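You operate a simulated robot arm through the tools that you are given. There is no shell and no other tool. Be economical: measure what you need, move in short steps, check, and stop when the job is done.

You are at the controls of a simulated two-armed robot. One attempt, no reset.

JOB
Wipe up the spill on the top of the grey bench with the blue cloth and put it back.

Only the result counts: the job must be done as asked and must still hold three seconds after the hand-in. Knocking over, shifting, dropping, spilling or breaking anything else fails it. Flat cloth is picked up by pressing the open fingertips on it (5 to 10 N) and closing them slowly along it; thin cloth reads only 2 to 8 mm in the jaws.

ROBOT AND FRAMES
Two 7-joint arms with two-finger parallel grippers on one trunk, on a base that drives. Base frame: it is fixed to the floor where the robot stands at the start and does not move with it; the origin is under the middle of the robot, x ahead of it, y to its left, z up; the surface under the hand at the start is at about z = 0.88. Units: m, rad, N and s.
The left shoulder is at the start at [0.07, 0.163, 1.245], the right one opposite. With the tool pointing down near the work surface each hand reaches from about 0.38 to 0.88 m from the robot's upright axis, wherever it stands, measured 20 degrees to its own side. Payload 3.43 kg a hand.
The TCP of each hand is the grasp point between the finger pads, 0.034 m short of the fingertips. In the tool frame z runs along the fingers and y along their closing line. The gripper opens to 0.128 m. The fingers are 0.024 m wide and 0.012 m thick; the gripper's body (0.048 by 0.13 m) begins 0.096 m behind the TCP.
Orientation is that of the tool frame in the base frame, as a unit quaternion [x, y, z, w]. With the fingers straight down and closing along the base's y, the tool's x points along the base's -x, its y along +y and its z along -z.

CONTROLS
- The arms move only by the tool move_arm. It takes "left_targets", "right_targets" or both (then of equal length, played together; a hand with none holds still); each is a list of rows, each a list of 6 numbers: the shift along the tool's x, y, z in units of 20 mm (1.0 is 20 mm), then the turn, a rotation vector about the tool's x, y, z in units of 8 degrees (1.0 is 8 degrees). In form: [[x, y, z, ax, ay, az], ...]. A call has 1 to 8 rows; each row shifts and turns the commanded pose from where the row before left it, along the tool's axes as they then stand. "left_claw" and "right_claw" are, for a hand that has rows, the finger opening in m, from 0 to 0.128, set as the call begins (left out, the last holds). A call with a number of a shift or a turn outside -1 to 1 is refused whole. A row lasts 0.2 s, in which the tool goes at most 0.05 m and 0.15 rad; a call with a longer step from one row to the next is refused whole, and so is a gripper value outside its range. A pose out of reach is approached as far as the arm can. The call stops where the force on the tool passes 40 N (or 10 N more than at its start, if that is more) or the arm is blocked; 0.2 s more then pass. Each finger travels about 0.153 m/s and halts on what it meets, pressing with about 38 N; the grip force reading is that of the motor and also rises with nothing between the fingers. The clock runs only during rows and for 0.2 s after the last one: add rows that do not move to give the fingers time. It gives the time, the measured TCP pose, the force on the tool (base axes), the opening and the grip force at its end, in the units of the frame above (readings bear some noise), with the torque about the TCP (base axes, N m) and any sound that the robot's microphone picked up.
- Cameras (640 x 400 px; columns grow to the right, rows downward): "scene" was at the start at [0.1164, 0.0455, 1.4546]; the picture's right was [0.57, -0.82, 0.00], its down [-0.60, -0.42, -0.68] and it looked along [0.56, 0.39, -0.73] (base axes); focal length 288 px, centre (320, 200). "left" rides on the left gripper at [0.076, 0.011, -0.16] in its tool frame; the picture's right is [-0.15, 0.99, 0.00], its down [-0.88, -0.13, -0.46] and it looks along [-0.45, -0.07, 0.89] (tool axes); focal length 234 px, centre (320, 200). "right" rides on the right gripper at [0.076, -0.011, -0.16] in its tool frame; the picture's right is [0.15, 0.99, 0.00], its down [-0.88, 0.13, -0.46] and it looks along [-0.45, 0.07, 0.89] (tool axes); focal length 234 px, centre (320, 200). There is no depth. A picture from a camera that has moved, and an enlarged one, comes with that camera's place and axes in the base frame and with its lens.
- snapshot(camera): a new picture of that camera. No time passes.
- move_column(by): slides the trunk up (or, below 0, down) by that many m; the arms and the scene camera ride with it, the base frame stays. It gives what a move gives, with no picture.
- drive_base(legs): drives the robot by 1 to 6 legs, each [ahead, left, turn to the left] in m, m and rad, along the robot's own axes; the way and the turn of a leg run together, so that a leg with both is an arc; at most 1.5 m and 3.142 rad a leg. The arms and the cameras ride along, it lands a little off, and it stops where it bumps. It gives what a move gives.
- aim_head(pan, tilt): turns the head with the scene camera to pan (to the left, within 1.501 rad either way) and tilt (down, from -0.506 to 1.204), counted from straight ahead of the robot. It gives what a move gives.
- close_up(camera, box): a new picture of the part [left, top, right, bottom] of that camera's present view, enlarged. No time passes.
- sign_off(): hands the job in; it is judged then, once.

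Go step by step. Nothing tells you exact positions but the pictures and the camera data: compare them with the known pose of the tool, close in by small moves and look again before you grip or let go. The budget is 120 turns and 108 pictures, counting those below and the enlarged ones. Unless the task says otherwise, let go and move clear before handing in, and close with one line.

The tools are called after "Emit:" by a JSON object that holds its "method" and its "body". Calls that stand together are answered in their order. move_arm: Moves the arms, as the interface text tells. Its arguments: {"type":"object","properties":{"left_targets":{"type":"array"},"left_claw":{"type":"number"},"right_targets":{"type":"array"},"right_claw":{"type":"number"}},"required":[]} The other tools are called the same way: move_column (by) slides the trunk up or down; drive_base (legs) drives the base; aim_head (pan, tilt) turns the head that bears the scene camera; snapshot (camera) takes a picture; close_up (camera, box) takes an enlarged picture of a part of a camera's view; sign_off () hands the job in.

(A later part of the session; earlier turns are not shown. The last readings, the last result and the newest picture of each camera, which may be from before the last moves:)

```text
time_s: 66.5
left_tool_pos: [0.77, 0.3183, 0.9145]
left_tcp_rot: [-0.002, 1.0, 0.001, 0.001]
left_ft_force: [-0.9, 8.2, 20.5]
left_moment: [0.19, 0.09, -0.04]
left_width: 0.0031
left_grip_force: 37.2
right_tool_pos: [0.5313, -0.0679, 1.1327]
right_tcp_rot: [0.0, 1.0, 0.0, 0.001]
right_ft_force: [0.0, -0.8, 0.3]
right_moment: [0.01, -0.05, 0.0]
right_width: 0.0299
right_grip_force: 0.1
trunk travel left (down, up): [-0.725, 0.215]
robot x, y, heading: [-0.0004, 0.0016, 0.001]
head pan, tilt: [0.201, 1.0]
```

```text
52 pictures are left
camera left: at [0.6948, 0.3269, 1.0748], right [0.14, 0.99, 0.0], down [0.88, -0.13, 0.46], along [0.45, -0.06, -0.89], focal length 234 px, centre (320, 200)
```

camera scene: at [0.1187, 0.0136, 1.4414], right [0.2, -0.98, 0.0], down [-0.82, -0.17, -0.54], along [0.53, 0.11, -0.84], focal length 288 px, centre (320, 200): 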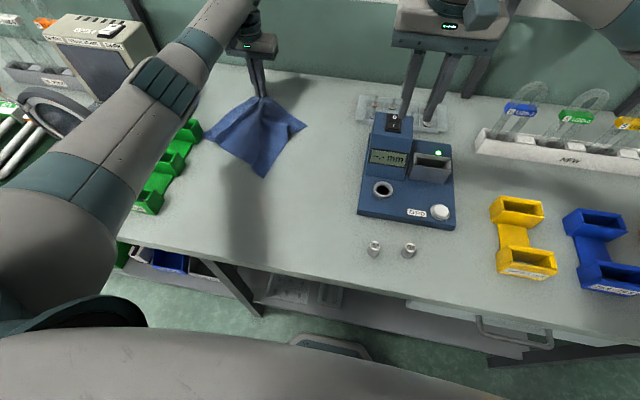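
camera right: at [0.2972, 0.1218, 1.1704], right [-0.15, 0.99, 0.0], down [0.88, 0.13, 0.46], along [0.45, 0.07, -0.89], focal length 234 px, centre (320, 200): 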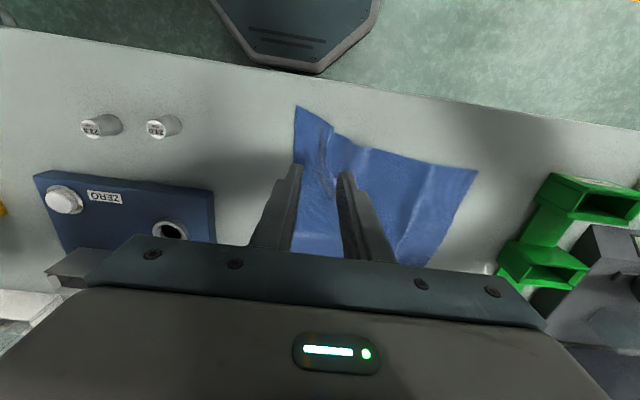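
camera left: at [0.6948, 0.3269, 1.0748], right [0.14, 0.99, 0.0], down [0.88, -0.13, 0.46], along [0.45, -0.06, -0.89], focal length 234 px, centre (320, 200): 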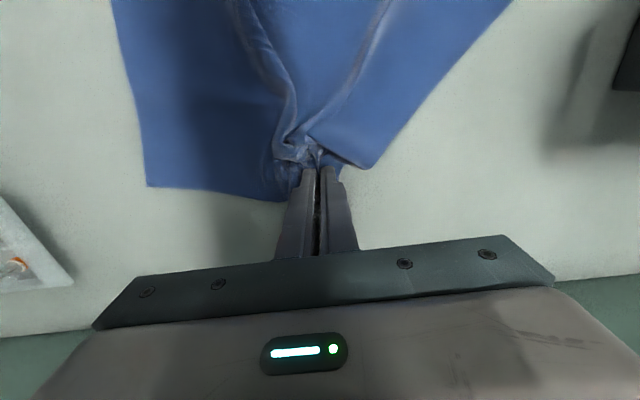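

I'll lift a little and move the hand back to check the puddle area before returning the cloth.

Emit:
{"method": "move_arm", "body": {"left_targets": [[0, 0, -1, 0, 0, 0], [1, -0.8, -0.5, 0, 0, 0], [1, -0.8, 0, 0, 0, 0], [1, -0.8, 0, 0, 0, 0], [1, -0.8, 0, 0, 0, 0], [1, 0, 0, 0, 0, 0], [0, 0, 0, 0, 0, 0]]}}

Emit:
{"method": "snapshot", "body": {"camera": "scene"}}

Emit:
{"method": "close_up", "body": {"camera": "scene", "box": [210, 70, 300, 130]}}

Emit:
{"method": "snapshot", "body": {"camera": "left"}}

```text
time_s: 68.1
left_tool_pos: [0.6702, 0.2512, 0.9454]
left_tcp_rot: [0.0, 1.0, 0.0, -0.001]
left_ft_force: [-0.6, 0.5, 0.2]
left_moment: [0.02, 0.01, 0.0]
left_width: 0.003
left_grip_force: 38.2
right_tool_pos: [0.5342, -0.0668, 1.1327]
right_tcp_rot: [-0.001, 1.0, 0.0, 0.0]
right_ft_force: [-0.6, 0.5, 0.0]
right_moment: [0.0, -0.01, 0.01]
right_width: 0.0296
right_grip_force: 0.1
trunk travel left (down, up): [-0.725, 0.215]
robot x, y, heading: [0.001, 0.0005, -0.002]
head pan, tilt: [0.201, 1.0]
```

```text
51 pictures are left
camera scene: at [0.1195, 0.0135, 1.4413], right [0.2, -0.98, 0.0], down [-0.82, -0.17, -0.54], along [0.53, 0.11, -0.84], focal length 288 px, centre (320, 200)
```

scene: 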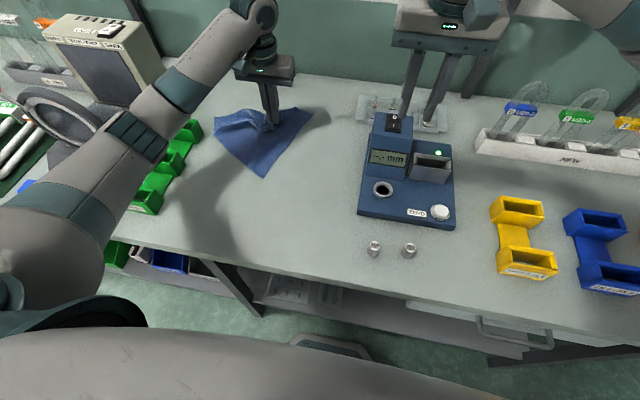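

```text
6.67 times, centred on (255, 100) of scene
camera zoom: at [0.1195, 0.0135, 1.4413], right [0.2, -0.98, 0.0], down [-0.82, -0.17, -0.54], along [0.53, 0.11, -0.84], focal length 1919 px, centre (753, 867)
```

zoom: 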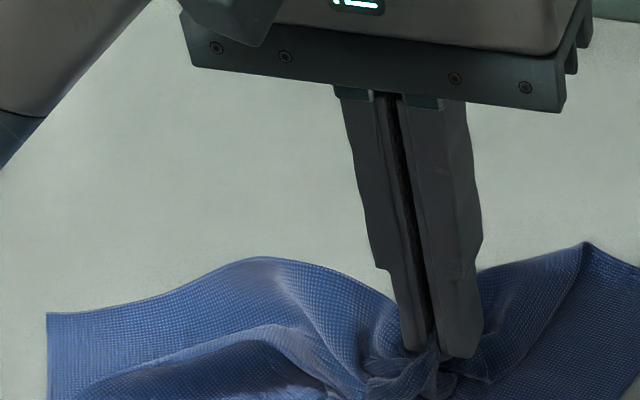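

```text
49 pictures are left
camera left: at [0.5957, 0.2609, 1.104], right [0.15, 0.99, 0.0], down [0.88, -0.13, 0.45], along [0.45, -0.07, -0.89], focal length 234 px, centre (320, 200)
```

left: 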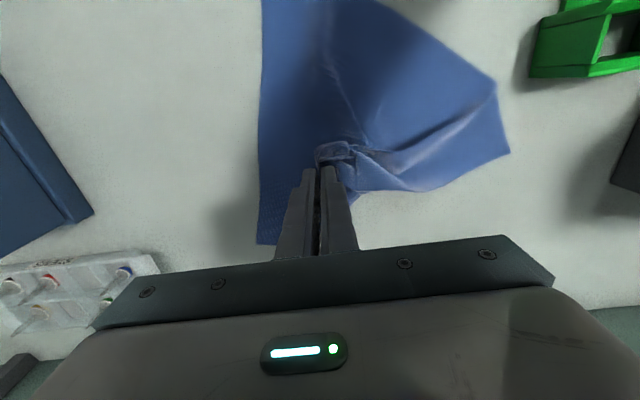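

Emit:
{"method": "move_arm", "body": {"left_targets": [[0.2, -1, -0.3, 0, 0, 0], [0.2, -1, 0, 0, 0, 0], [0.2, -1, 0, 0, 0, 0], [0.2, -0.8, 0, 0, 0, 0], [0, 0, 0, 0, 0, 0]]}}

Emit:
{"method": "close_up", "body": {"camera": "scene", "box": [210, 70, 300, 130]}}

Emit:
{"method": "snapshot", "body": {"camera": "scene"}}

```text
time_s: 69.3
left_tool_pos: [0.6558, 0.1753, 0.9518]
left_tcp_rot: [0.0, 1.0, 0.001, 0.0]
left_ft_force: [0.4, 0.0, 0.8]
left_moment: [0.01, 0.01, -0.02]
left_width: 0.0028
left_grip_force: 37.8
right_tool_pos: [0.5323, -0.0664, 1.131]
right_tcp_rot: [0.0, 1.0, 0.0, -0.001]
right_ft_force: [0.3, 0.4, 0.3]
right_moment: [0.01, 0.04, 0.0]
right_width: 0.0304
right_grip_force: 0.0
trunk travel left (down, up): [-0.725, 0.215]
robot x, y, heading: [0.0034, -0.0013, -0.002]
head pan, tilt: [0.201, 1.0]
```

```text
6.67 times, centred on (255, 100) of scene
camera zoom: at [0.1193, 0.0144, 1.4413], right [0.2, -0.98, 0.0], down [-0.82, -0.17, -0.54], along [0.53, 0.11, -0.84], focal length 1919 px, centre (753, 867)
```

zoom: 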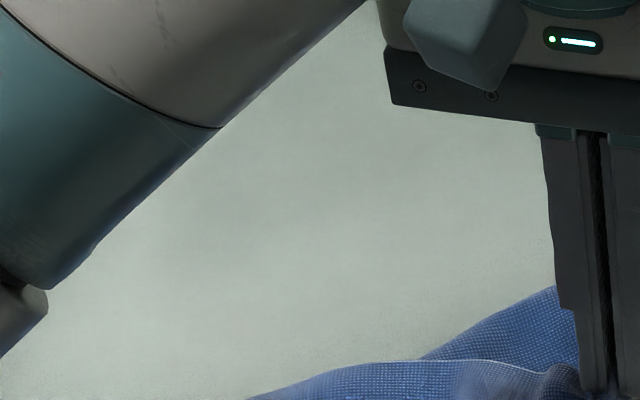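

```text
47 pictures are left
camera scene: at [0.1193, 0.0144, 1.4413], right [0.2, -0.98, 0.0], down [-0.82, -0.17, -0.54], along [0.53, 0.11, -0.84], focal length 288 px, centre (320, 200)
```

scene: 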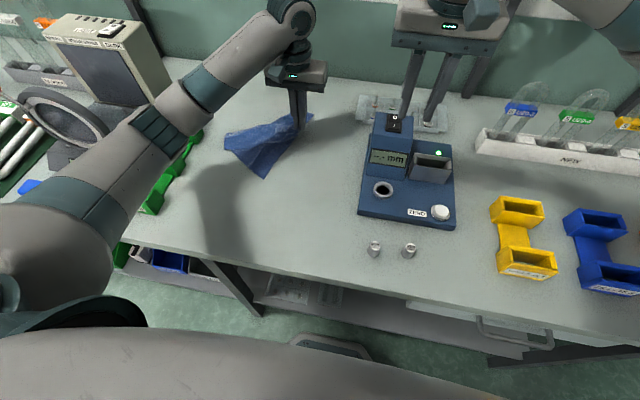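

The area is clean now. I'll stretch the cloth out again with the left hand toward (0.79, 0.31) before picking up its front corner.

Emit:
{"method": "move_arm", "body": {"left_targets": [[0, 1, 0, 0, 0, 0], [0, 1, 0, 0, 0, 0], [-0.3, 1, 0, 0, 0, 0], [-0.6, 1, 0, 0, 0, 0], [-0.8, 0.9, 0, 0, 0, 0], [-0.9, 0.8, 0, 0, 0, 0], [-0.9, 0.5, 0, 0, 0, 0], [-0.9, 0, 0, 0, 0, 0]]}}

Emit:
{"method": "move_arm", "body": {"left_targets": [[-0.9, 0, 0.2, 0, 0, 0], [-0.9, 0, 0.4, 0, 0, 0], [-0.8, 0, 0.4, 0, 0, 0], [-0.6, 0, 0.3, 0, 0, 0], [0, 0, 0, 0, 0, 0]]}}

Emit:
{"method": "close_up", "body": {"camera": "scene", "box": [170, 60, 350, 240]}}

Emit:
{"method": "snapshot", "body": {"camera": "left"}}

```text
time_s: 71.1
left_tool_pos: [0.7454, 0.2991, 0.9483]
left_tcp_rot: [0.001, 1.0, 0.001, -0.001]
left_ft_force: [-0.6, 0.0, -1.1]
left_moment: [0.02, 0.0, -0.02]
left_width: 0.0029
left_grip_force: 37.3
right_tool_pos: [0.5324, -0.0684, 1.132]
right_tcp_rot: [0.0, 1.0, 0.0, 0.0]
right_ft_force: [0.1, -0.4, 0.5]
right_moment: [-0.01, 0.03, 0.03]
right_width: 0.03
right_grip_force: 0.0
trunk travel left (down, up): [-0.725, 0.215]
robot x, y, heading: [-0.0015, -0.003, -0.0]
head pan, tilt: [0.201, 1.0]
```

```text
time_s: 72.3
left_tool_pos: [0.8074, 0.3002, 0.924]
left_tcp_rot: [0.0, 1.0, 0.0, 0.001]
left_ft_force: [0.2, -0.2, 0.9]
left_moment: [0.02, 0.02, 0.01]
left_width: 0.0029
left_grip_force: 37.4
right_tool_pos: [0.5334, -0.0669, 1.1322]
right_tcp_rot: [0.0, 1.0, 0.0, 0.0]
right_ft_force: [-0.8, 1.4, 0.0]
right_moment: [0.01, 0.0, 0.0]
right_width: 0.0299
right_grip_force: 0.1
trunk travel left (down, up): [-0.725, 0.215]
robot x, y, heading: [-0.0005, -0.0017, -0.0]
head pan, tilt: [0.201, 1.0]
```

```text
2.22 times, centred on (260, 150) of scene
camera zoom: at [0.1189, 0.0144, 1.4413], right [0.2, -0.98, 0.0], down [-0.82, -0.17, -0.54], along [0.53, 0.11, -0.84], focal length 640 px, centre (453, 311)
```

zoom: 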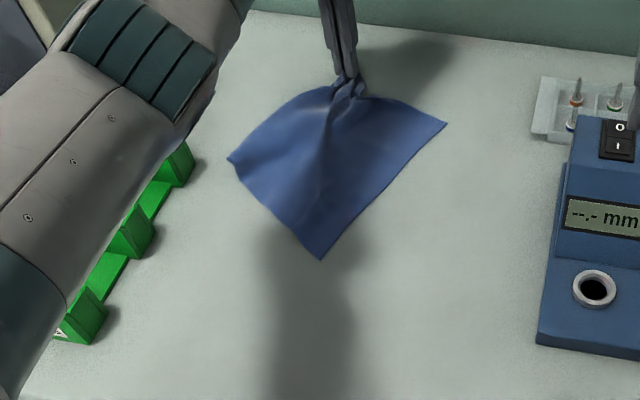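

```text
45 pictures are left
camera left: at [0.7323, 0.3097, 1.0833], right [0.15, 0.99, 0.0], down [0.88, -0.13, 0.46], along [0.45, -0.07, -0.89], focal length 234 px, centre (320, 200)
```

left: 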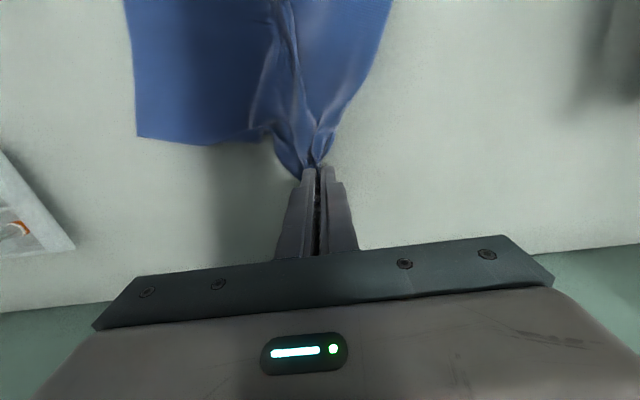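

The cloth is straight: front-right corner at (0.509, 0.245), front-left (0.634, 0.40), back-right (0.753, 0.154). I'll bring the right hand above the front-right corner.

Emit:
{"method": "move_arm", "body": {"right_targets": [[-0.14, 0.97, 0, 0, 0, 0], [-0.14, 0.97, 0, 0, 0, 0], [-0.14, 0.97, 0, 0, 0, 0], [-0.14, 0.97, 0, 0, 0, 0], [-0.14, 0.97, 0, 0, 0, 0], [-0.14, 0.97, 0, 0, 0, 0], [-0.14, 0.97, 0, 0, 0, 0], [-0.14, 0.97, 0, 0, 0, 0]], "right_claw": 0.035}}

Emit:
{"method": "move_arm", "body": {"right_targets": [[-0.14, 0.97, 0, 0, 0, 0], [-0.14, 0.97, 0, 0, 0, 0], [-0.14, 0.97, 0, 0, 0, 0], [-0.14, 0.97, 0, 0, 0, 0], [-0.14, 0.97, 0, 0, 0, 0], [-0.14, 0.97, 0, 0, 0, 0], [-0.14, 0.97, 0, 0, 0, 0], [-0.14, 0.97, 0, 0, 0, 0]]}}

Emit:
{"method": "move_arm", "body": {"right_targets": [[-0.1, 0.9, 1, 0, 0, 0], [0, 0, 1, 0, 0, 0], [0, 0, 1, 0, 0, 0], [0, 0, 1, 0, 0, 0], [0, 0, 1, 0, 0, 0], [0, 0, 1, 0, 0, 0], [0, 0, 1, 0, 0, 0], [0, 0, 1, 0, 0, 0]]}}

Emit:
{"method": "snapshot", "body": {"camera": "right"}}

```text
time_s: 74.1
left_tool_pos: [0.8073, 0.3006, 0.9246]
left_tcp_rot: [-0.001, 1.0, 0.0, -0.001]
left_ft_force: [0.0, 0.4, -0.2]
left_moment: [0.0, 0.01, 0.01]
left_width: 0.0031
left_grip_force: 37.7
right_tool_pos: [0.5546, 0.0907, 1.1325]
right_tcp_rot: [0.0, 1.0, 0.0, 0.0]
right_ft_force: [0.4, -0.1, -0.3]
right_moment: [-0.04, 0.01, -0.03]
right_width: 0.035
right_grip_force: 0.0
trunk travel left (down, up): [-0.725, 0.215]
robot x, y, heading: [0.0028, 0.0, 0.005]
head pan, tilt: [0.201, 1.0]
```

```text
time_s: 75.9
left_tool_pos: [0.8075, 0.3002, 0.9226]
left_tcp_rot: [0.0, 1.0, -0.001, 0.001]
left_ft_force: [0.6, -0.4, 0.8]
left_moment: [-0.01, 0.02, -0.03]
left_width: 0.0031
left_grip_force: 37.6
right_tool_pos: [0.5758, 0.244, 1.1324]
right_tcp_rot: [0.0, 1.0, -0.001, 0.0]
right_ft_force: [0.3, -0.1, 1.1]
right_moment: [0.0, -0.01, 0.05]
right_width: 0.0347
right_grip_force: 0.0
trunk travel left (down, up): [-0.725, 0.215]
robot x, y, heading: [0.0006, 0.0019, 0.001]
head pan, tilt: [0.201, 1.0]
```

```text
time_s: 76.9
left_tool_pos: [0.8057, 0.3022, 0.9192]
left_tcp_rot: [-0.001, 1.0, 0.001, -0.003]
left_ft_force: [-0.6, 0.2, 1.1]
left_moment: [-0.02, 0.01, 0.01]
left_width: 0.0029
left_grip_force: 37.4
right_tool_pos: [0.5788, 0.2627, 1.0669]
right_tcp_rot: [0.001, 1.0, 0.004, -0.001]
right_ft_force: [-3.2, -9.0, 3.0]
right_moment: [0.67, -0.18, 0.24]
right_width: 0.0306
right_grip_force: 0.0
trunk travel left (down, up): [-0.725, 0.215]
robot x, y, heading: [0.0015, -0.0007, -0.001]
head pan, tilt: [0.201, 1.0]
stopped in row 4 (right hand): the force on the tool passed its limit at 59 N (the readings are from after the stop); the commanded pose is now the measured one
```

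```text
44 pictures are left
camera right: at [0.5053, 0.2507, 1.2249], right [-0.15, 0.99, 0.01], down [0.88, 0.13, 0.46], along [0.45, 0.07, -0.89], focal length 234 px, centre (320, 200)
```

right: 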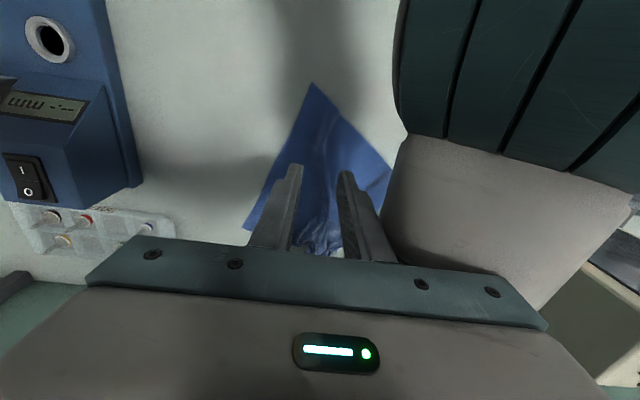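

The right finger touched the left forearm at 59 N and stopped, with nothing disturbed. I'll back the right hand off, then swing the left hand leftward to free the space.

Emit:
{"method": "move_arm", "body": {"right_targets": [[0, -0.3, -0.5, 0, 0, 0], [0, -0.7, -1, 0, 0, 0], [0, -1, -1, 0, 0, 0], [0, -1, -1, 0, 0, 0], [0, -1, 0, 0, 0, 0], [0, -1, 0, 0, 0, 0], [0, 0, 0, 0, 0, 0]]}}

Emit:
{"method": "move_arm", "body": {"left_targets": [[0, 0.5, 0, 0, 0, 0], [0, 0.8, 0, 0, 0, 0], [0, 0.8, 0, 0, 0, 0], [0, 0.8, 0, 0, 0, 0], [0, 0.6, 0, 0, 0, 0], [0, 0, 0, 0, 0, 0]]}}

Emit:
{"method": "snapshot", "body": {"camera": "scene"}}

Emit:
{"method": "snapshot", "body": {"camera": "right"}}

```text
time_s: 78.5
left_tool_pos: [0.8059, 0.3019, 0.9192]
left_tcp_rot: [0.0, 1.0, 0.0, -0.004]
left_ft_force: [-0.3, 0.5, 1.1]
left_moment: [-0.01, 0.05, 0.0]
left_width: 0.0033
left_grip_force: 37.5
right_tool_pos: [0.58, 0.1644, 1.1348]
right_tcp_rot: [0.0, 1.0, 0.003, 0.001]
right_ft_force: [-0.1, -0.1, 0.4]
right_moment: [-0.02, -0.01, 0.01]
right_width: 0.0349
right_grip_force: 0.2
trunk travel left (down, up): [-0.725, 0.215]
robot x, y, heading: [-0.0011, 0.0003, 0.002]
head pan, tilt: [0.201, 1.0]
```

```text
time_s: 79.9
left_tool_pos: [0.8052, 0.3699, 0.9182]
left_tcp_rot: [-0.001, 1.0, 0.0, -0.004]
left_ft_force: [0.0, -0.1, 0.1]
left_moment: [-0.03, 0.01, 0.0]
left_width: 0.0032
left_grip_force: 37.7
right_tool_pos: [0.58, 0.1635, 1.1346]
right_tcp_rot: [0.0, 1.0, 0.004, 0.0]
right_ft_force: [0.0, 0.2, 0.2]
right_moment: [0.01, -0.01, -0.03]
right_width: 0.0349
right_grip_force: 0.0
trunk travel left (down, up): [-0.725, 0.215]
robot x, y, heading: [-0.0004, -0.0014, 0.003]
head pan, tilt: [0.201, 1.0]
```

```text
43 pictures are left
camera scene: at [0.1193, 0.0136, 1.4413], right [0.2, -0.98, 0.0], down [-0.82, -0.17, -0.54], along [0.53, 0.11, -0.84], focal length 288 px, centre (320, 200)
```

scene: 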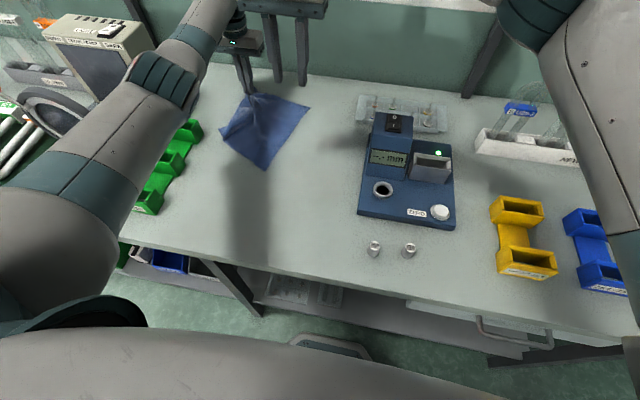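

```text
42 pictures are left
camera right: at [0.5056, 0.1506, 1.2944], right [-0.15, 0.99, 0.01], down [0.88, 0.13, 0.46], along [0.45, 0.07, -0.89], focal length 234 px, centre (320, 200)
```

right: 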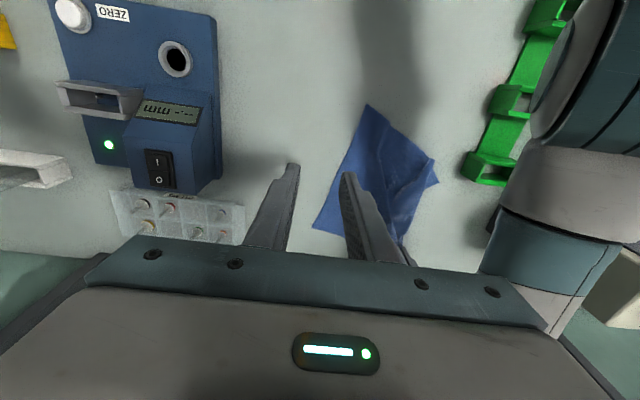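

The forearm is clear to the left now. I'll nudge the left hand 2 cm further left for margin and bring the right hand over the front corner.

Emit:
{"method": "move_arm", "body": {"left_targets": [[0.3, 0.5, 0, 0, 0, 0], [0.3, 0.5, 0, 0, 0, 0], [0, 0, 0, 0, 0, 0], [0, 0, 0, 0, 0, 0], [0, 0, 0, 0, 0, 0]], "right_targets": [[-0.25, 0, 0, 0, 0, 0], [-0.25, 1, 0, 0, 0, 0], [0, 1, 0, 0, 0, 0], [0, 1, 0, 0, 0, 0], [0, 1, 0, 0, 0, 0]]}}

Emit:
{"method": "snapshot", "body": {"camera": "right"}}

```text
time_s: 81.1
left_tool_pos: [0.7929, 0.3919, 0.9182]
left_tcp_rot: [-0.001, 1.0, 0.0, -0.004]
left_ft_force: [0.4, -0.2, 0.9]
left_moment: [-0.01, -0.04, 0.01]
left_width: 0.0031
left_grip_force: 38.2
right_tool_pos: [0.5882, 0.2444, 1.1364]
right_tcp_rot: [0.0, 1.0, 0.003, 0.0]
right_ft_force: [-0.3, 0.9, 0.3]
right_moment: [0.02, 0.03, 0.03]
right_width: 0.0351
right_grip_force: 0.0
trunk travel left (down, up): [-0.725, 0.215]
robot x, y, heading: [0.0001, -0.0029, 0.006]
head pan, tilt: [0.201, 1.0]
```

```text
41 pictures are left
camera right: at [0.5141, 0.2311, 1.2947], right [-0.15, 0.99, 0.01], down [0.88, 0.13, 0.46], along [0.45, 0.07, -0.89], focal length 234 px, centre (320, 200)
```

right: 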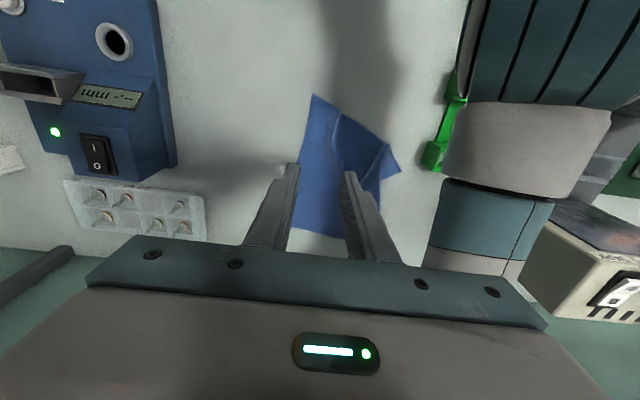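

Emit:
{"method": "move_arm", "body": {"right_targets": [[-0.35, 0.65, 0, 0, 0, 0], [0, 0, 1, 0, 0, 0], [0, 0, 1, 0, 0, 0], [0, 0, 1, 0, 0, 0], [0, 0, 1, 0, 0, 0], [0, 0, 1, 0, 0, 0], [0, 0, 1, 0, 0, 0], [0, 0, 1, 0, 0, 0]]}}

Emit:
{"method": "snapshot", "body": {"camera": "right"}}

```text
time_s: 82.9
left_tool_pos: [0.793, 0.3919, 0.9195]
left_tcp_rot: [-0.001, 1.0, 0.0, -0.003]
left_ft_force: [0.2, -0.3, -0.3]
left_moment: [-0.02, -0.02, -0.02]
left_width: 0.003
left_grip_force: 37.5
right_tool_pos: [0.5959, 0.2562, 0.9958]
right_tcp_rot: [0.0, 1.0, 0.004, -0.001]
right_ft_force: [-0.2, -0.8, -0.8]
right_moment: [0.02, 0.0, 0.01]
right_width: 0.0349
right_grip_force: 0.0
trunk travel left (down, up): [-0.725, 0.215]
robot x, y, heading: [0.0022, 0.0001, 0.002]
head pan, tilt: [0.201, 1.0]
```

```text
40 pictures are left
camera right: at [0.5222, 0.2438, 1.1556], right [-0.15, 0.99, 0.01], down [0.88, 0.13, 0.46], along [0.45, 0.07, -0.89], focal length 234 px, centre (320, 200)
```

right: 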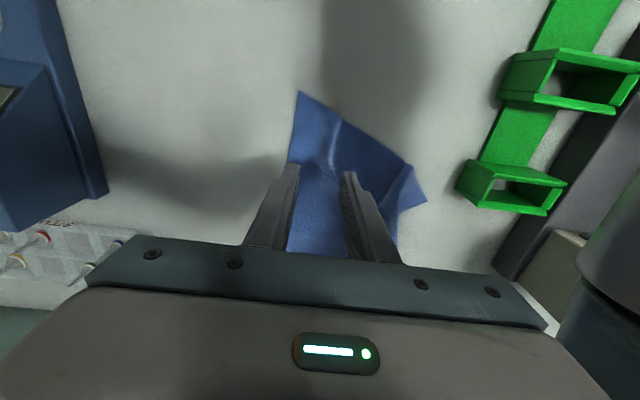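

Emit:
{"method": "move_arm", "body": {"right_targets": [[0, 0.65, 0, 0, 0, 0], [0, 0, 1, 0, 0, 0], [0, 0, 1, 0, 0, 0], [0, 0, 1, 0, 0, 0], [0, 0, 0.7, 0, 0, 0], [0, 0, 0.25, 0, 0, 0], [0, 0, 0.1, 0, 0, 0], [0, 0, 0, 0, 0, 0]]}}

Emit:
{"method": "close_up", "body": {"camera": "right", "box": [220, 80, 420, 260]}}

```text
time_s: 84.7
left_tool_pos: [0.793, 0.3911, 0.9194]
left_tcp_rot: [0.0, 1.0, 0.001, -0.004]
left_ft_force: [0.4, 0.1, 0.0]
left_moment: [0.02, -0.02, -0.03]
left_width: 0.003
left_grip_force: 37.2
right_tool_pos: [0.6026, 0.2577, 0.9155]
right_tcp_rot: [0.0, 1.0, 0.004, 0.001]
right_ft_force: [3.4, -0.1, 14.4]
right_moment: [-0.37, -0.08, 0.08]
right_width: 0.035
right_grip_force: 0.1
right hand out of reach, approached as far as the arm can: row 3, 5
trunk travel left (down, up): [-0.725, 0.215]
robot x, y, heading: [0.0013, 0.0006, -0.001]
head pan, tilt: [0.201, 1.0]
```

```text
2.22 times, centred on (320, 170) of right
camera zoom: at [0.5289, 0.2466, 1.0748], right [-0.15, 0.99, 0.01], down [0.88, 0.13, 0.46], along [0.45, 0.07, -0.89], focal length 520 px, centre (320, 267)
```

zoom: 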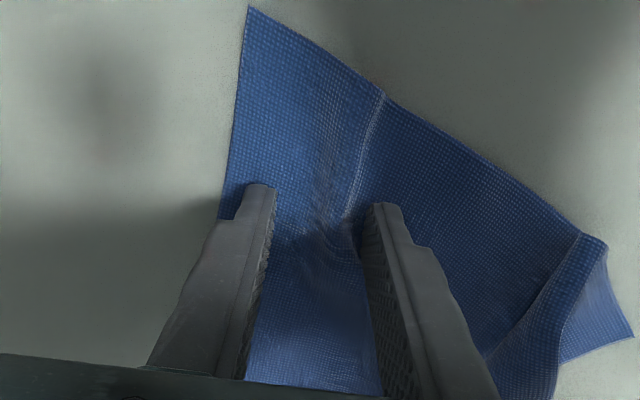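

Both fingers are on the cloth. I'll ease the pressure and close.

Emit:
{"method": "move_arm", "body": {"right_targets": [[0, 0, -0.04, 0, 0, 0]], "right_claw": 0.027}}

Emit:
{"method": "move_arm", "body": {"right_targets": [[0, 0, -0.02, 0, 0, 0]], "right_claw": 0.019}}

Emit:
{"method": "move_arm", "body": {"right_targets": [[0, 0, 0, 0, 0, 0]], "right_claw": 0.01}}

Emit:
{"method": "move_arm", "body": {"right_targets": [[0, 0, 0, 0, 0, 0], [0, 0, 0, 0, 0, 0]], "right_claw": 0.0}}

Emit:
{"method": "close_up", "body": {"camera": "right", "box": [220, 80, 420, 260]}}

```text
time_s: 85.1
left_tool_pos: [0.7924, 0.3904, 0.9198]
left_tcp_rot: [-0.001, 1.0, 0.0, -0.004]
left_ft_force: [-0.2, 0.4, 0.5]
left_moment: [0.0, 0.0, 0.03]
left_width: 0.003
left_grip_force: 37.4
right_tool_pos: [0.6029, 0.2586, 0.9154]
right_tcp_rot: [-0.001, 1.0, 0.004, 0.0]
right_ft_force: [-0.2, 0.6, 9.1]
right_moment: [-0.14, -0.01, -0.01]
right_width: 0.0269
right_grip_force: 0.0
trunk travel left (down, up): [-0.725, 0.215]
robot x, y, heading: [-0.0007, 0.001, -0.002]
head pan, tilt: [0.201, 1.0]
```

```text
time_s: 85.5
left_tool_pos: [0.7924, 0.3917, 0.9188]
left_tcp_rot: [-0.001, 1.0, 0.001, -0.003]
left_ft_force: [-0.3, -0.6, -1.0]
left_moment: [-0.02, 0.01, 0.04]
left_width: 0.003
left_grip_force: 37.4
right_tool_pos: [0.6028, 0.2594, 0.9159]
right_tcp_rot: [0.0, 1.0, 0.003, 0.0]
right_ft_force: [-2.0, 0.2, 5.0]
right_moment: [-0.11, 0.04, -0.04]
right_width: 0.0189
right_grip_force: 0.1
trunk travel left (down, up): [-0.725, 0.215]
robot x, y, heading: [0.0006, 0.001, -0.004]
head pan, tilt: [0.201, 1.0]
```

```text
time_s: 85.9
left_tool_pos: [0.7916, 0.391, 0.9198]
left_tcp_rot: [0.0, 1.0, 0.001, -0.004]
left_ft_force: [0.6, 0.1, 0.9]
left_moment: [0.0, 0.01, 0.02]
left_width: 0.003
left_grip_force: 36.8
right_tool_pos: [0.6026, 0.2598, 0.9147]
right_tcp_rot: [0.0, 1.0, 0.003, 0.0]
right_ft_force: [0.1, 0.1, 3.2]
right_moment: [-0.05, 0.02, 0.0]
right_width: 0.0098
right_grip_force: 0.0
trunk travel left (down, up): [-0.725, 0.215]
robot x, y, heading: [-0.0014, -0.0014, 0.003]
head pan, tilt: [0.201, 1.0]
```

```text
time_s: 86.5
left_tool_pos: [0.791, 0.3904, 0.9192]
left_tcp_rot: [-0.001, 1.0, 0.001, -0.004]
left_ft_force: [0.2, 0.7, 0.5]
left_moment: [0.01, -0.02, 0.04]
left_width: 0.003
left_grip_force: 38.1
right_tool_pos: [0.6039, 0.2593, 0.9155]
right_tcp_rot: [0.0, 1.0, 0.003, -0.001]
right_ft_force: [-1.2, -0.3, 3.5]
right_moment: [-0.04, 0.03, 0.02]
right_width: 0.0022
right_grip_force: 37.1
trunk travel left (down, up): [-0.725, 0.215]
robot x, y, heading: [0.0002, 0.0013, 0.005]
head pan, tilt: [0.201, 1.0]
```

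```text
2.22 times, centred on (320, 170) of right
camera zoom: at [0.5293, 0.2468, 1.075], right [-0.15, 0.99, 0.01], down [0.88, 0.13, 0.46], along [0.45, 0.07, -0.89], focal length 520 px, centre (320, 267)
```

zoom: 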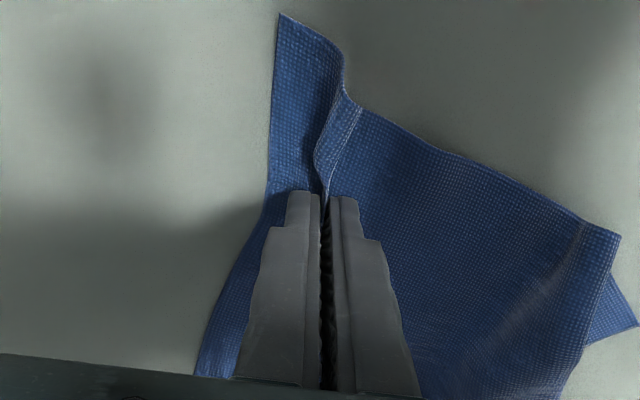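

Both hands hold the cloth. I'll move both rightward and forward together, keeping the diagonal just taut.

Emit:
{"method": "move_arm", "body": {"right_targets": [[0, 0, -0.45, 0, 0, 0], [0.5, -0.886, 0, 0, 0, 0], [0.5, -0.886, 0, 0, 0, 0], [0.5, -0.886, 0, 0, 0, 0], [0.5, -0.886, 0, 0, 0, 0], [0.5, -0.886, 0, 0, 0, 0], [0.5, -0.886, 0, 0, 0, 0], [0.5, -0.886, 0, 0, 0, 0]], "left_targets": [[0, 0, -0.3, 0, 0, 0], [0.4, -0.657, 0, 0, 0, 0], [0.4, -0.657, 0, 0, 0, 0], [0.4, -0.657, 0, 0, 0, 0], [0.4, -0.657, 0, 0, 0, 0], [0.4, -0.657, 0, 0, 0, 0], [0.4, -0.657, 0, 0, 0, 0], [0.4, -0.657, 0, 0, 0, 0]]}}

Emit:
{"method": "snapshot", "body": {"camera": "scene"}}

Emit:
{"method": "snapshot", "body": {"camera": "right"}}

```text
time_s: 88.3
left_tool_pos: [0.7365, 0.2971, 0.9252]
left_tcp_rot: [0.0, 1.0, 0.0, -0.004]
left_ft_force: [-4.4, -3.7, 0.4]
left_moment: [-0.13, 0.14, 0.02]
left_width: 0.0031
left_grip_force: 37.7
right_tool_pos: [0.5316, 0.1337, 0.9234]
right_tcp_rot: [0.0, 1.0, 0.005, 0.0]
right_ft_force: [4.0, 3.2, 0.0]
right_moment: [0.14, -0.11, 0.0]
right_width: 0.0025
right_grip_force: 37.0
trunk travel left (down, up): [-0.725, 0.215]
robot x, y, heading: [0.0008, 0.0021, 0.001]
head pan, tilt: [0.201, 1.0]
```

```text
37 pictures are left
camera scene: at [0.1188, 0.0132, 1.4414], right [0.2, -0.98, 0.0], down [-0.82, -0.17, -0.54], along [0.53, 0.11, -0.84], focal length 288 px, centre (320, 200)
```

scene: 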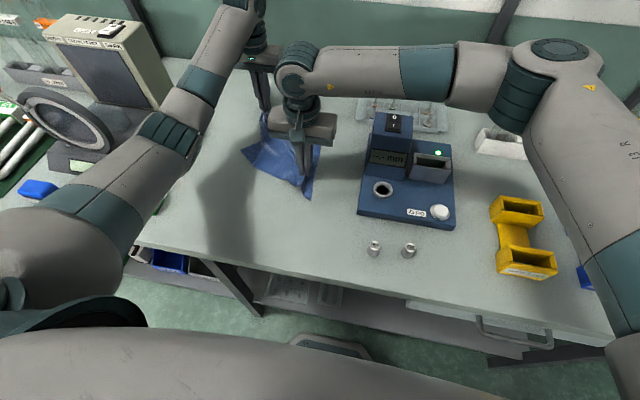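

```text
36 pictures are left
camera right: at [0.458, 0.1204, 1.0837], right [-0.15, 0.99, 0.01], down [0.88, 0.13, 0.46], along [0.45, 0.07, -0.89], focal length 234 px, centre (320, 200)
```

right: 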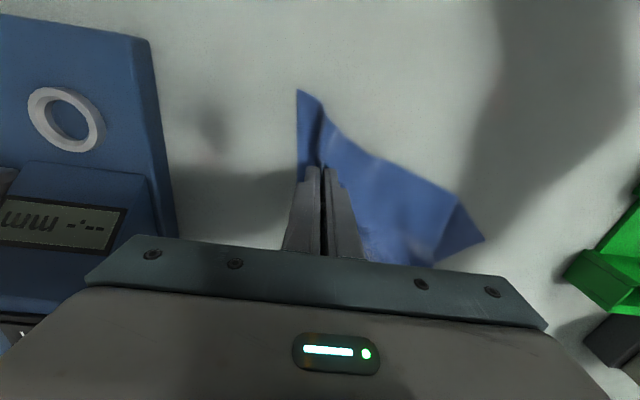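

The diagonal is taut. I'll carry on to the home position.

Emit:
{"method": "move_arm", "body": {"right_targets": [[0.85, -0.11, 0, 0, 0, 0], [0.9, -0.11, 0, 0, 0, 0], [0.9, -0.11, 0, 0, 0, 0], [0.9, -0.11, 0, 0, 0, 0], [0.9, -0.11, 0, 0, 0, 0], [0.9, -0.11, 0, 0, 0, 0], [0.9, -0.11, 0, 0, 0, 0], [0.9, -0.11, 0, 0, 0, 0]], "left_targets": [[0.96, -0.05, 0, 0, 0, 0], [0.96, -0.05, 0, 0, 0, 0], [0.96, -0.05, 0, 0, 0, 0], [0.96, -0.05, 0, 0, 0, 0], [0.96, -0.05, 0, 0, 0, 0], [0.96, -0.05, 0, 0, 0, 0], [0.96, -0.05, 0, 0, 0, 0], [0.96, -0.05, 0, 0, 0, 0]]}}

Emit:
{"method": "snapshot", "body": {"camera": "scene"}}

Emit:
{"method": "snapshot", "body": {"camera": "right"}}

Emit:
{"method": "snapshot", "body": {"camera": "left"}}

```text
time_s: 90.1
left_tool_pos: [0.5826, 0.2894, 0.9271]
left_tcp_rot: [-0.001, 1.0, 0.001, -0.003]
left_ft_force: [-2.6, -3.2, 0.5]
left_moment: [-0.11, 0.09, 0.04]
left_width: 0.003
left_grip_force: 37.7
right_tool_pos: [0.3897, 0.1152, 0.9242]
right_tcp_rot: [-0.001, 1.0, 0.003, 0.0]
right_ft_force: [3.3, 3.0, -0.3]
right_moment: [0.09, -0.15, -0.01]
right_width: 0.0022
right_grip_force: 36.8
trunk travel left (down, up): [-0.725, 0.215]
robot x, y, heading: [-0.0013, 0.003, -0.005]
head pan, tilt: [0.201, 1.0]
```

```text
35 pictures are left
camera scene: at [0.1184, 0.0142, 1.4414], right [0.2, -0.98, 0.0], down [-0.82, -0.17, -0.54], along [0.53, 0.11, -0.84], focal length 288 px, centre (320, 200)
```

scene: 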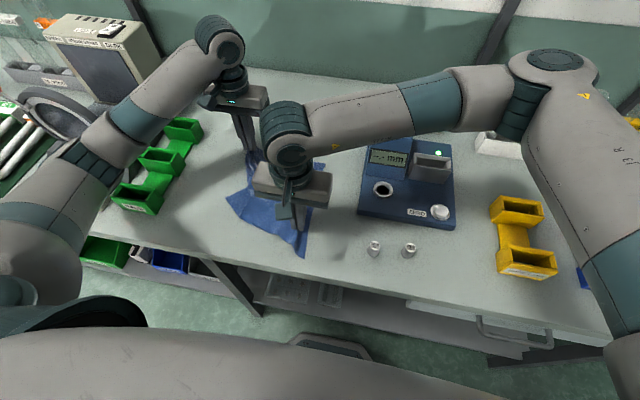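

```text
34 pictures are left
camera right: at [0.3154, 0.1039, 1.083], right [-0.15, 0.99, 0.01], down [0.88, 0.13, 0.46], along [0.45, 0.07, -0.89], focal length 234 px, centre (320, 200)
```

right: 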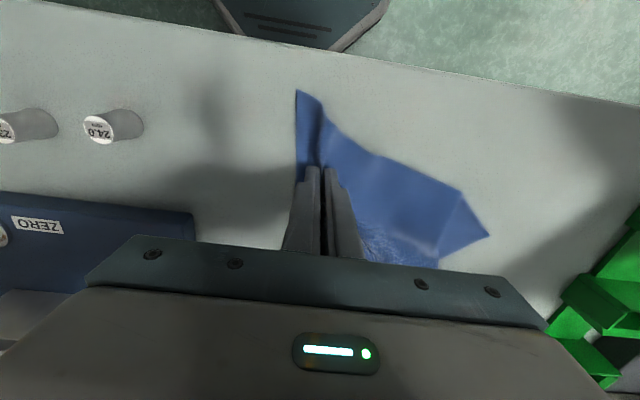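

```text
33 pictures are left
camera left: at [0.5078, 0.2994, 1.0858], right [0.14, 0.99, 0.0], down [0.88, -0.13, 0.45], along [0.44, -0.07, -0.89], focal length 234 px, centre (320, 200)
```

left: 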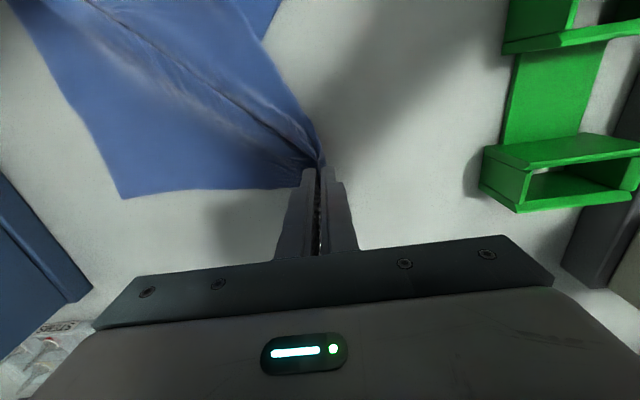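

FL corner lags at about (0.43, 0.30), where it should be (0.36, 0.36). I'll lower, release both, and then straighten that corner with the left hand.

Emit:
{"method": "move_arm", "body": {"right_targets": [[0, 0, 0.35, 0, 0, 0], [0, 0, 0, 0, 0, 0]], "left_targets": [[0, 0, 0.3, 0, 0, 0], [0, 0, 0, 0, 0, 0]]}}

Emit:
{"method": "move_arm", "body": {"right_targets": [[0, 0, 0, 0, 0, 0], [0, 0, 0, 0, 0, 0]], "left_targets": [[0, 0, 0, 0, 0, 0], [0, 0, 0, 0, 0, 0]], "left_claw": 0.03, "right_claw": 0.03}}

Emit:
{"method": "move_arm", "body": {"right_targets": [[0, 0, -0.3, 0, 0, 0], [0, 0, -0.5, 0, 0, 0], [0, 0, -1, 0, 0, 0], [0, 0, -1, 0, 0, 0], [0, 0, -1, 0, 0, 0], [0, 0, -1, 0, 0, 0], [0, 0, -1, 0, 0, 0], [0, 0, -1, 0, 0, 0]], "left_targets": [[0, 0, -0.3, 0, 0, 0], [0, 0, -0.5, 0, 0, 0], [0, 0, -1, 0, 0, 0], [0, 0, -1, 0, 0, 0], [0, 0, -1, 0, 0, 0], [0, 0, -1, 0, 0, 0], [0, 0, -1, 0, 0, 0], [0, 0, -1, 0, 0, 0]]}}

Emit:
{"method": "move_arm", "body": {"right_targets": [[0, -1, -1, 0, 0, 0], [0, -1, -1, 0, 0, 0], [-0.5, -1, -1, 0, 0, 0], [-0.5, -1, 0, 0, 0, 0], [-1, -1, 0, 0, 0, 0], [-1, -1, 0, 0, 0, 0], [-1, -1, 0, 0, 0, 0], [-1, -1, 0, 0, 0, 0]], "left_targets": [[1, 0.5, -1, 0, 0, 0], [1, 0.5, -1, 0, 0, 0], [1, 0.5, 0, 0, 0, 0], [1, 0.5, 0, 0, 0, 0], [1, 0.5, 0, 0, 0, 0], [1, 0.5, 0, 0, 0, 0], [1, 0.5, 0, 0, 0, 0], [0, 0, 0, 0, 0, 0]]}}

Emit:
{"method": "close_up", "body": {"camera": "scene", "box": [170, 120, 360, 260]}}

Emit:
{"method": "close_up", "body": {"camera": "scene", "box": [210, 70, 300, 130]}}

```text
time_s: 90.7
left_tool_pos: [0.5839, 0.289, 0.9195]
left_tcp_rot: [-0.001, 1.0, 0.0, -0.004]
left_ft_force: [-3.1, -3.0, 1.0]
left_moment: [-0.12, 0.1, 0.04]
left_width: 0.0029
left_grip_force: 37.6
right_tool_pos: [0.3903, 0.117, 0.9169]
right_tcp_rot: [0.0, 1.0, 0.005, 0.0]
right_ft_force: [3.5, 3.0, 1.1]
right_moment: [0.09, -0.1, 0.02]
right_width: 0.0022
right_grip_force: 36.9
trunk travel left (down, up): [-0.725, 0.215]
robot x, y, heading: [0.0012, -0.0007, 0.004]
head pan, tilt: [0.201, 1.0]
```

```text
time_s: 91.3
left_tool_pos: [0.583, 0.2892, 0.9192]
left_tcp_rot: [-0.001, 1.0, 0.0, -0.004]
left_ft_force: [-0.2, 0.2, 0.7]
left_moment: [0.0, -0.02, 0.02]
left_width: 0.0299
left_grip_force: 0.1
right_tool_pos: [0.3905, 0.1173, 0.918]
right_tcp_rot: [-0.001, 1.0, 0.004, -0.001]
right_ft_force: [0.5, 0.9, 0.6]
right_moment: [0.01, 0.0, -0.04]
right_width: 0.0299
right_grip_force: 0.0
trunk travel left (down, up): [-0.725, 0.215]
robot x, y, heading: [-0.0034, 0.0002, -0.004]
head pan, tilt: [0.201, 1.0]
```

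```text
time_s: 93.1
left_tool_pos: [0.585, 0.2897, 1.0575]
left_tcp_rot: [-0.002, 1.0, 0.0, -0.003]
left_ft_force: [-0.2, 0.3, 1.1]
left_moment: [0.03, -0.02, 0.02]
left_width: 0.03
left_grip_force: 0.1
right_tool_pos: [0.3895, 0.118, 1.0522]
right_tcp_rot: [0.001, 1.0, 0.004, 0.0]
right_ft_force: [-0.2, -0.1, 0.6]
right_moment: [0.05, 0.0, -0.02]
right_width: 0.0301
right_grip_force: 0.0
trunk travel left (down, up): [-0.725, 0.215]
robot x, y, heading: [-0.0008, -0.0001, -0.002]
head pan, tilt: [0.201, 1.0]
```

```text
time_s: 94.9
left_tool_pos: [0.4455, 0.3588, 1.0968]
left_tcp_rot: [-0.001, 1.0, 0.001, -0.004]
left_ft_force: [-0.2, -0.8, -0.6]
left_moment: [0.01, 0.04, 0.01]
left_width: 0.0302
left_grip_force: 0.1
right_tool_pos: [0.4904, -0.0455, 1.1084]
right_tcp_rot: [0.0, 1.0, 0.005, -0.001]
right_ft_force: [0.3, 0.2, 0.0]
right_moment: [0.02, 0.01, 0.0]
right_width: 0.03
right_grip_force: 0.0
trunk travel left (down, up): [-0.725, 0.215]
robot x, y, heading: [0.0024, 0.0008, 0.006]
head pan, tilt: [0.201, 1.0]
```

```text
2.86 times, centred on (265, 190) of scene
camera zoom: at [0.1205, 0.0126, 1.4412], right [0.2, -0.98, 0.0], down [-0.83, -0.17, -0.54], along [0.53, 0.11, -0.84], focal length 822 px, centre (477, 229)
```

zoom: 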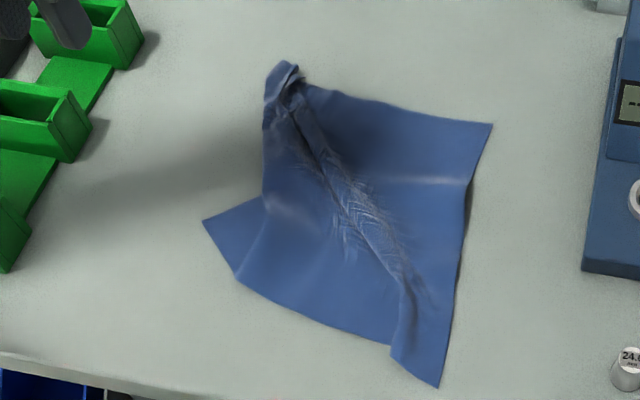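

```text
6.67 times, centred on (255, 100) of scene
camera zoom: at [0.1205, 0.0126, 1.4412], right [0.2, -0.98, 0.0], down [-0.83, -0.17, -0.54], along [0.53, 0.11, -0.84], focal length 1919 px, centre (753, 867)
```

zoom: 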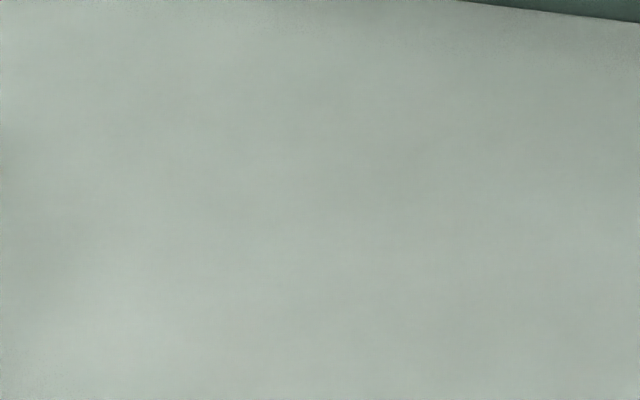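

The bench is clean. The cloth's front-left corner is tucked under, with its tip at (0.438, 0.307). I'll press closed fingertips on that flap and slide it out to (0.36, 0.36).

Emit:
{"method": "move_arm", "body": {"left_targets": [[0.17, -0.89, 0, 0, 0, 0], [0.17, -0.89, 0, 0, 0, 0], [0.17, -0.89, 0, 0, 0, 0], [0.17, -0.89, 0, 0, 0, 0], [0, 0, 1, 0, 0, 0], [0, 0, 1, 0, 0, 0], [0, 0, 1, 0, 0, 0], [0, 0, 1, 0, 0, 0]], "left_claw": 0.0}}

Emit:
{"method": "move_arm", "body": {"left_targets": [[0, 0, 1, 0, 0, 0], [0, 0, 1, 0, 0, 0], [0, 0, 1, 0, 0, 0], [0, 0, 0.5, 0, 0, 0], [0, 0, 0, 0, 0, 0]]}}

Emit:
{"method": "snapshot", "body": {"camera": "left"}}

Emit:
{"method": "close_up", "body": {"camera": "scene", "box": [170, 120, 360, 260]}}

```text
time_s: 96.7
left_tool_pos: [0.4317, 0.2864, 1.018]
left_tcp_rot: [-0.001, 1.0, 0.0, -0.003]
left_ft_force: [0.1, 0.3, -0.5]
left_moment: [0.01, 0.0, 0.0]
left_width: 0.0
left_grip_force: 32.9
right_tool_pos: [0.4894, -0.0438, 1.1087]
right_tcp_rot: [0.0, 1.0, 0.003, 0.0]
right_ft_force: [-0.3, 0.1, 0.9]
right_moment: [0.01, 0.0, -0.02]
right_width: 0.03
right_grip_force: 0.0
trunk travel left (down, up): [-0.725, 0.215]
robot x, y, heading: [0.0018, 0.0019, 0.005]
head pan, tilt: [0.201, 1.0]
```

```text
time_s: 97.9
left_tool_pos: [0.4317, 0.2871, 0.9485]
left_tcp_rot: [0.0, 1.0, 0.0, -0.004]
left_ft_force: [0.3, -0.1, -0.1]
left_moment: [0.04, 0.03, 0.01]
left_width: 0.0
left_grip_force: 32.9
right_tool_pos: [0.4892, -0.0435, 1.11]
right_tcp_rot: [0.0, 1.0, 0.004, -0.001]
right_ft_force: [0.4, -0.4, -0.5]
right_moment: [0.01, 0.01, 0.0]
right_width: 0.03
right_grip_force: 0.0
trunk travel left (down, up): [-0.725, 0.215]
robot x, y, heading: [-0.005, -0.0012, 0.001]
head pan, tilt: [0.201, 1.0]
```

```text
30 pictures are left
camera left: at [0.3573, 0.2975, 1.1082], right [0.14, 0.99, 0.0], down [0.88, -0.13, 0.45], along [0.44, -0.07, -0.89], focal length 234 px, centre (320, 200)
```

left: 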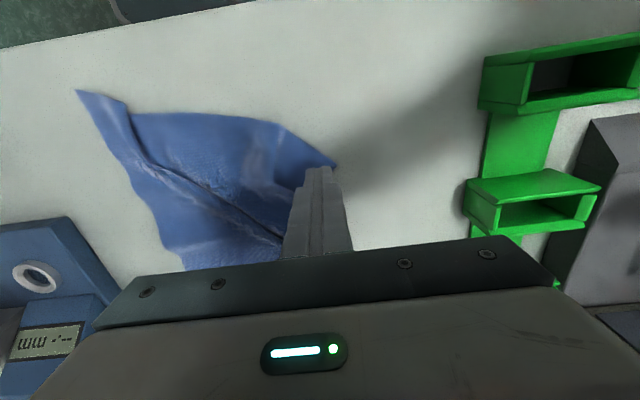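

```text
2.86 times, centred on (265, 190) of scene
camera zoom: at [0.1192, 0.0137, 1.4413], right [0.2, -0.98, 0.0], down [-0.82, -0.17, -0.54], along [0.53, 0.11, -0.84], focal length 822 px, centre (477, 229)
```

zoom: 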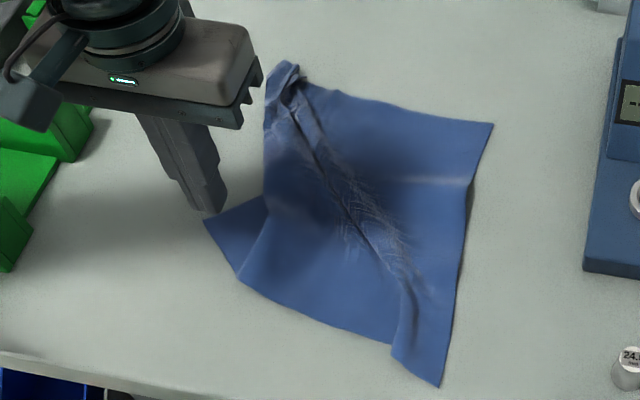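

Emit:
{"method": "move_arm", "body": {"left_targets": [[0, -0.15, 0.8, 0, 0, 0], [0, 0, 0.7, 0, 0, 0], [0, 0, 0.15, 0, 0, 0], [0, 0, 0, 0, 0, 0]]}}

```text
time_s: 98.9
left_tool_pos: [0.4293, 0.2843, 0.915]
left_tcp_rot: [-0.001, 1.0, -0.001, -0.003]
left_ft_force: [-1.1, 0.8, 5.7]
left_moment: [0.02, 0.0, -0.01]
left_width: 0.0
left_grip_force: 32.6
right_tool_pos: [0.4891, -0.0441, 1.1105]
right_tcp_rot: [0.0, 1.0, 0.005, 0.0]
right_ft_force: [0.1, 0.3, -1.2]
right_moment: [0.04, 0.0, 0.0]
right_width: 0.03
right_grip_force: 0.0
trunk travel left (down, up): [-0.725, 0.215]
robot x, y, heading: [-0.0004, 0.0024, -0.002]
head pan, tilt: [0.201, 1.0]
```

Emit:
{"method": "move_arm", "body": {"left_targets": [[0.4, 0.6, 0.03, 0, 0, 0], [0.5, 0.6, 0, 0, 0, 0], [0.6, 0.5, 0, 0, 0, 0], [0.6, 0.5, 0, 0, 0, 0], [0.6, 0.5, 0, 0, 0, 0], [0.6, 0.4, 0, 0, 0, 0], [0, 0, 0, 0, 0, 0]]}}

Emit:
{"method": "close_up", "body": {"camera": "scene", "box": [170, 120, 360, 260]}}

```text
time_s: 100.5
left_tool_pos: [0.3633, 0.3464, 0.9138]
left_tcp_rot: [-0.001, 1.0, 0.001, -0.003]
left_ft_force: [1.7, -0.4, 15.3]
left_moment: [0.02, -0.12, -0.01]
left_width: 0.0
left_grip_force: 33.3
right_tool_pos: [0.4895, -0.0442, 1.1107]
right_tcp_rot: [0.0, 1.0, 0.005, 0.0]
right_ft_force: [-0.2, -0.2, -0.1]
right_moment: [-0.01, -0.01, 0.02]
right_width: 0.0299
right_grip_force: 0.1
trunk travel left (down, up): [-0.725, 0.215]
robot x, y, heading: [0.0014, 0.0005, -0.002]
head pan, tilt: [0.201, 1.0]
```

```text
2.86 times, centred on (265, 190) of scene
camera zoom: at [0.1186, 0.0127, 1.4414], right [0.2, -0.98, 0.0], down [-0.82, -0.17, -0.54], along [0.53, 0.11, -0.84], focal length 822 px, centre (477, 229)
```

zoom: 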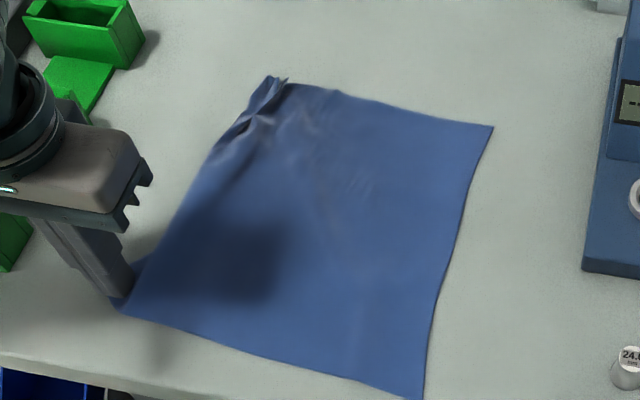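

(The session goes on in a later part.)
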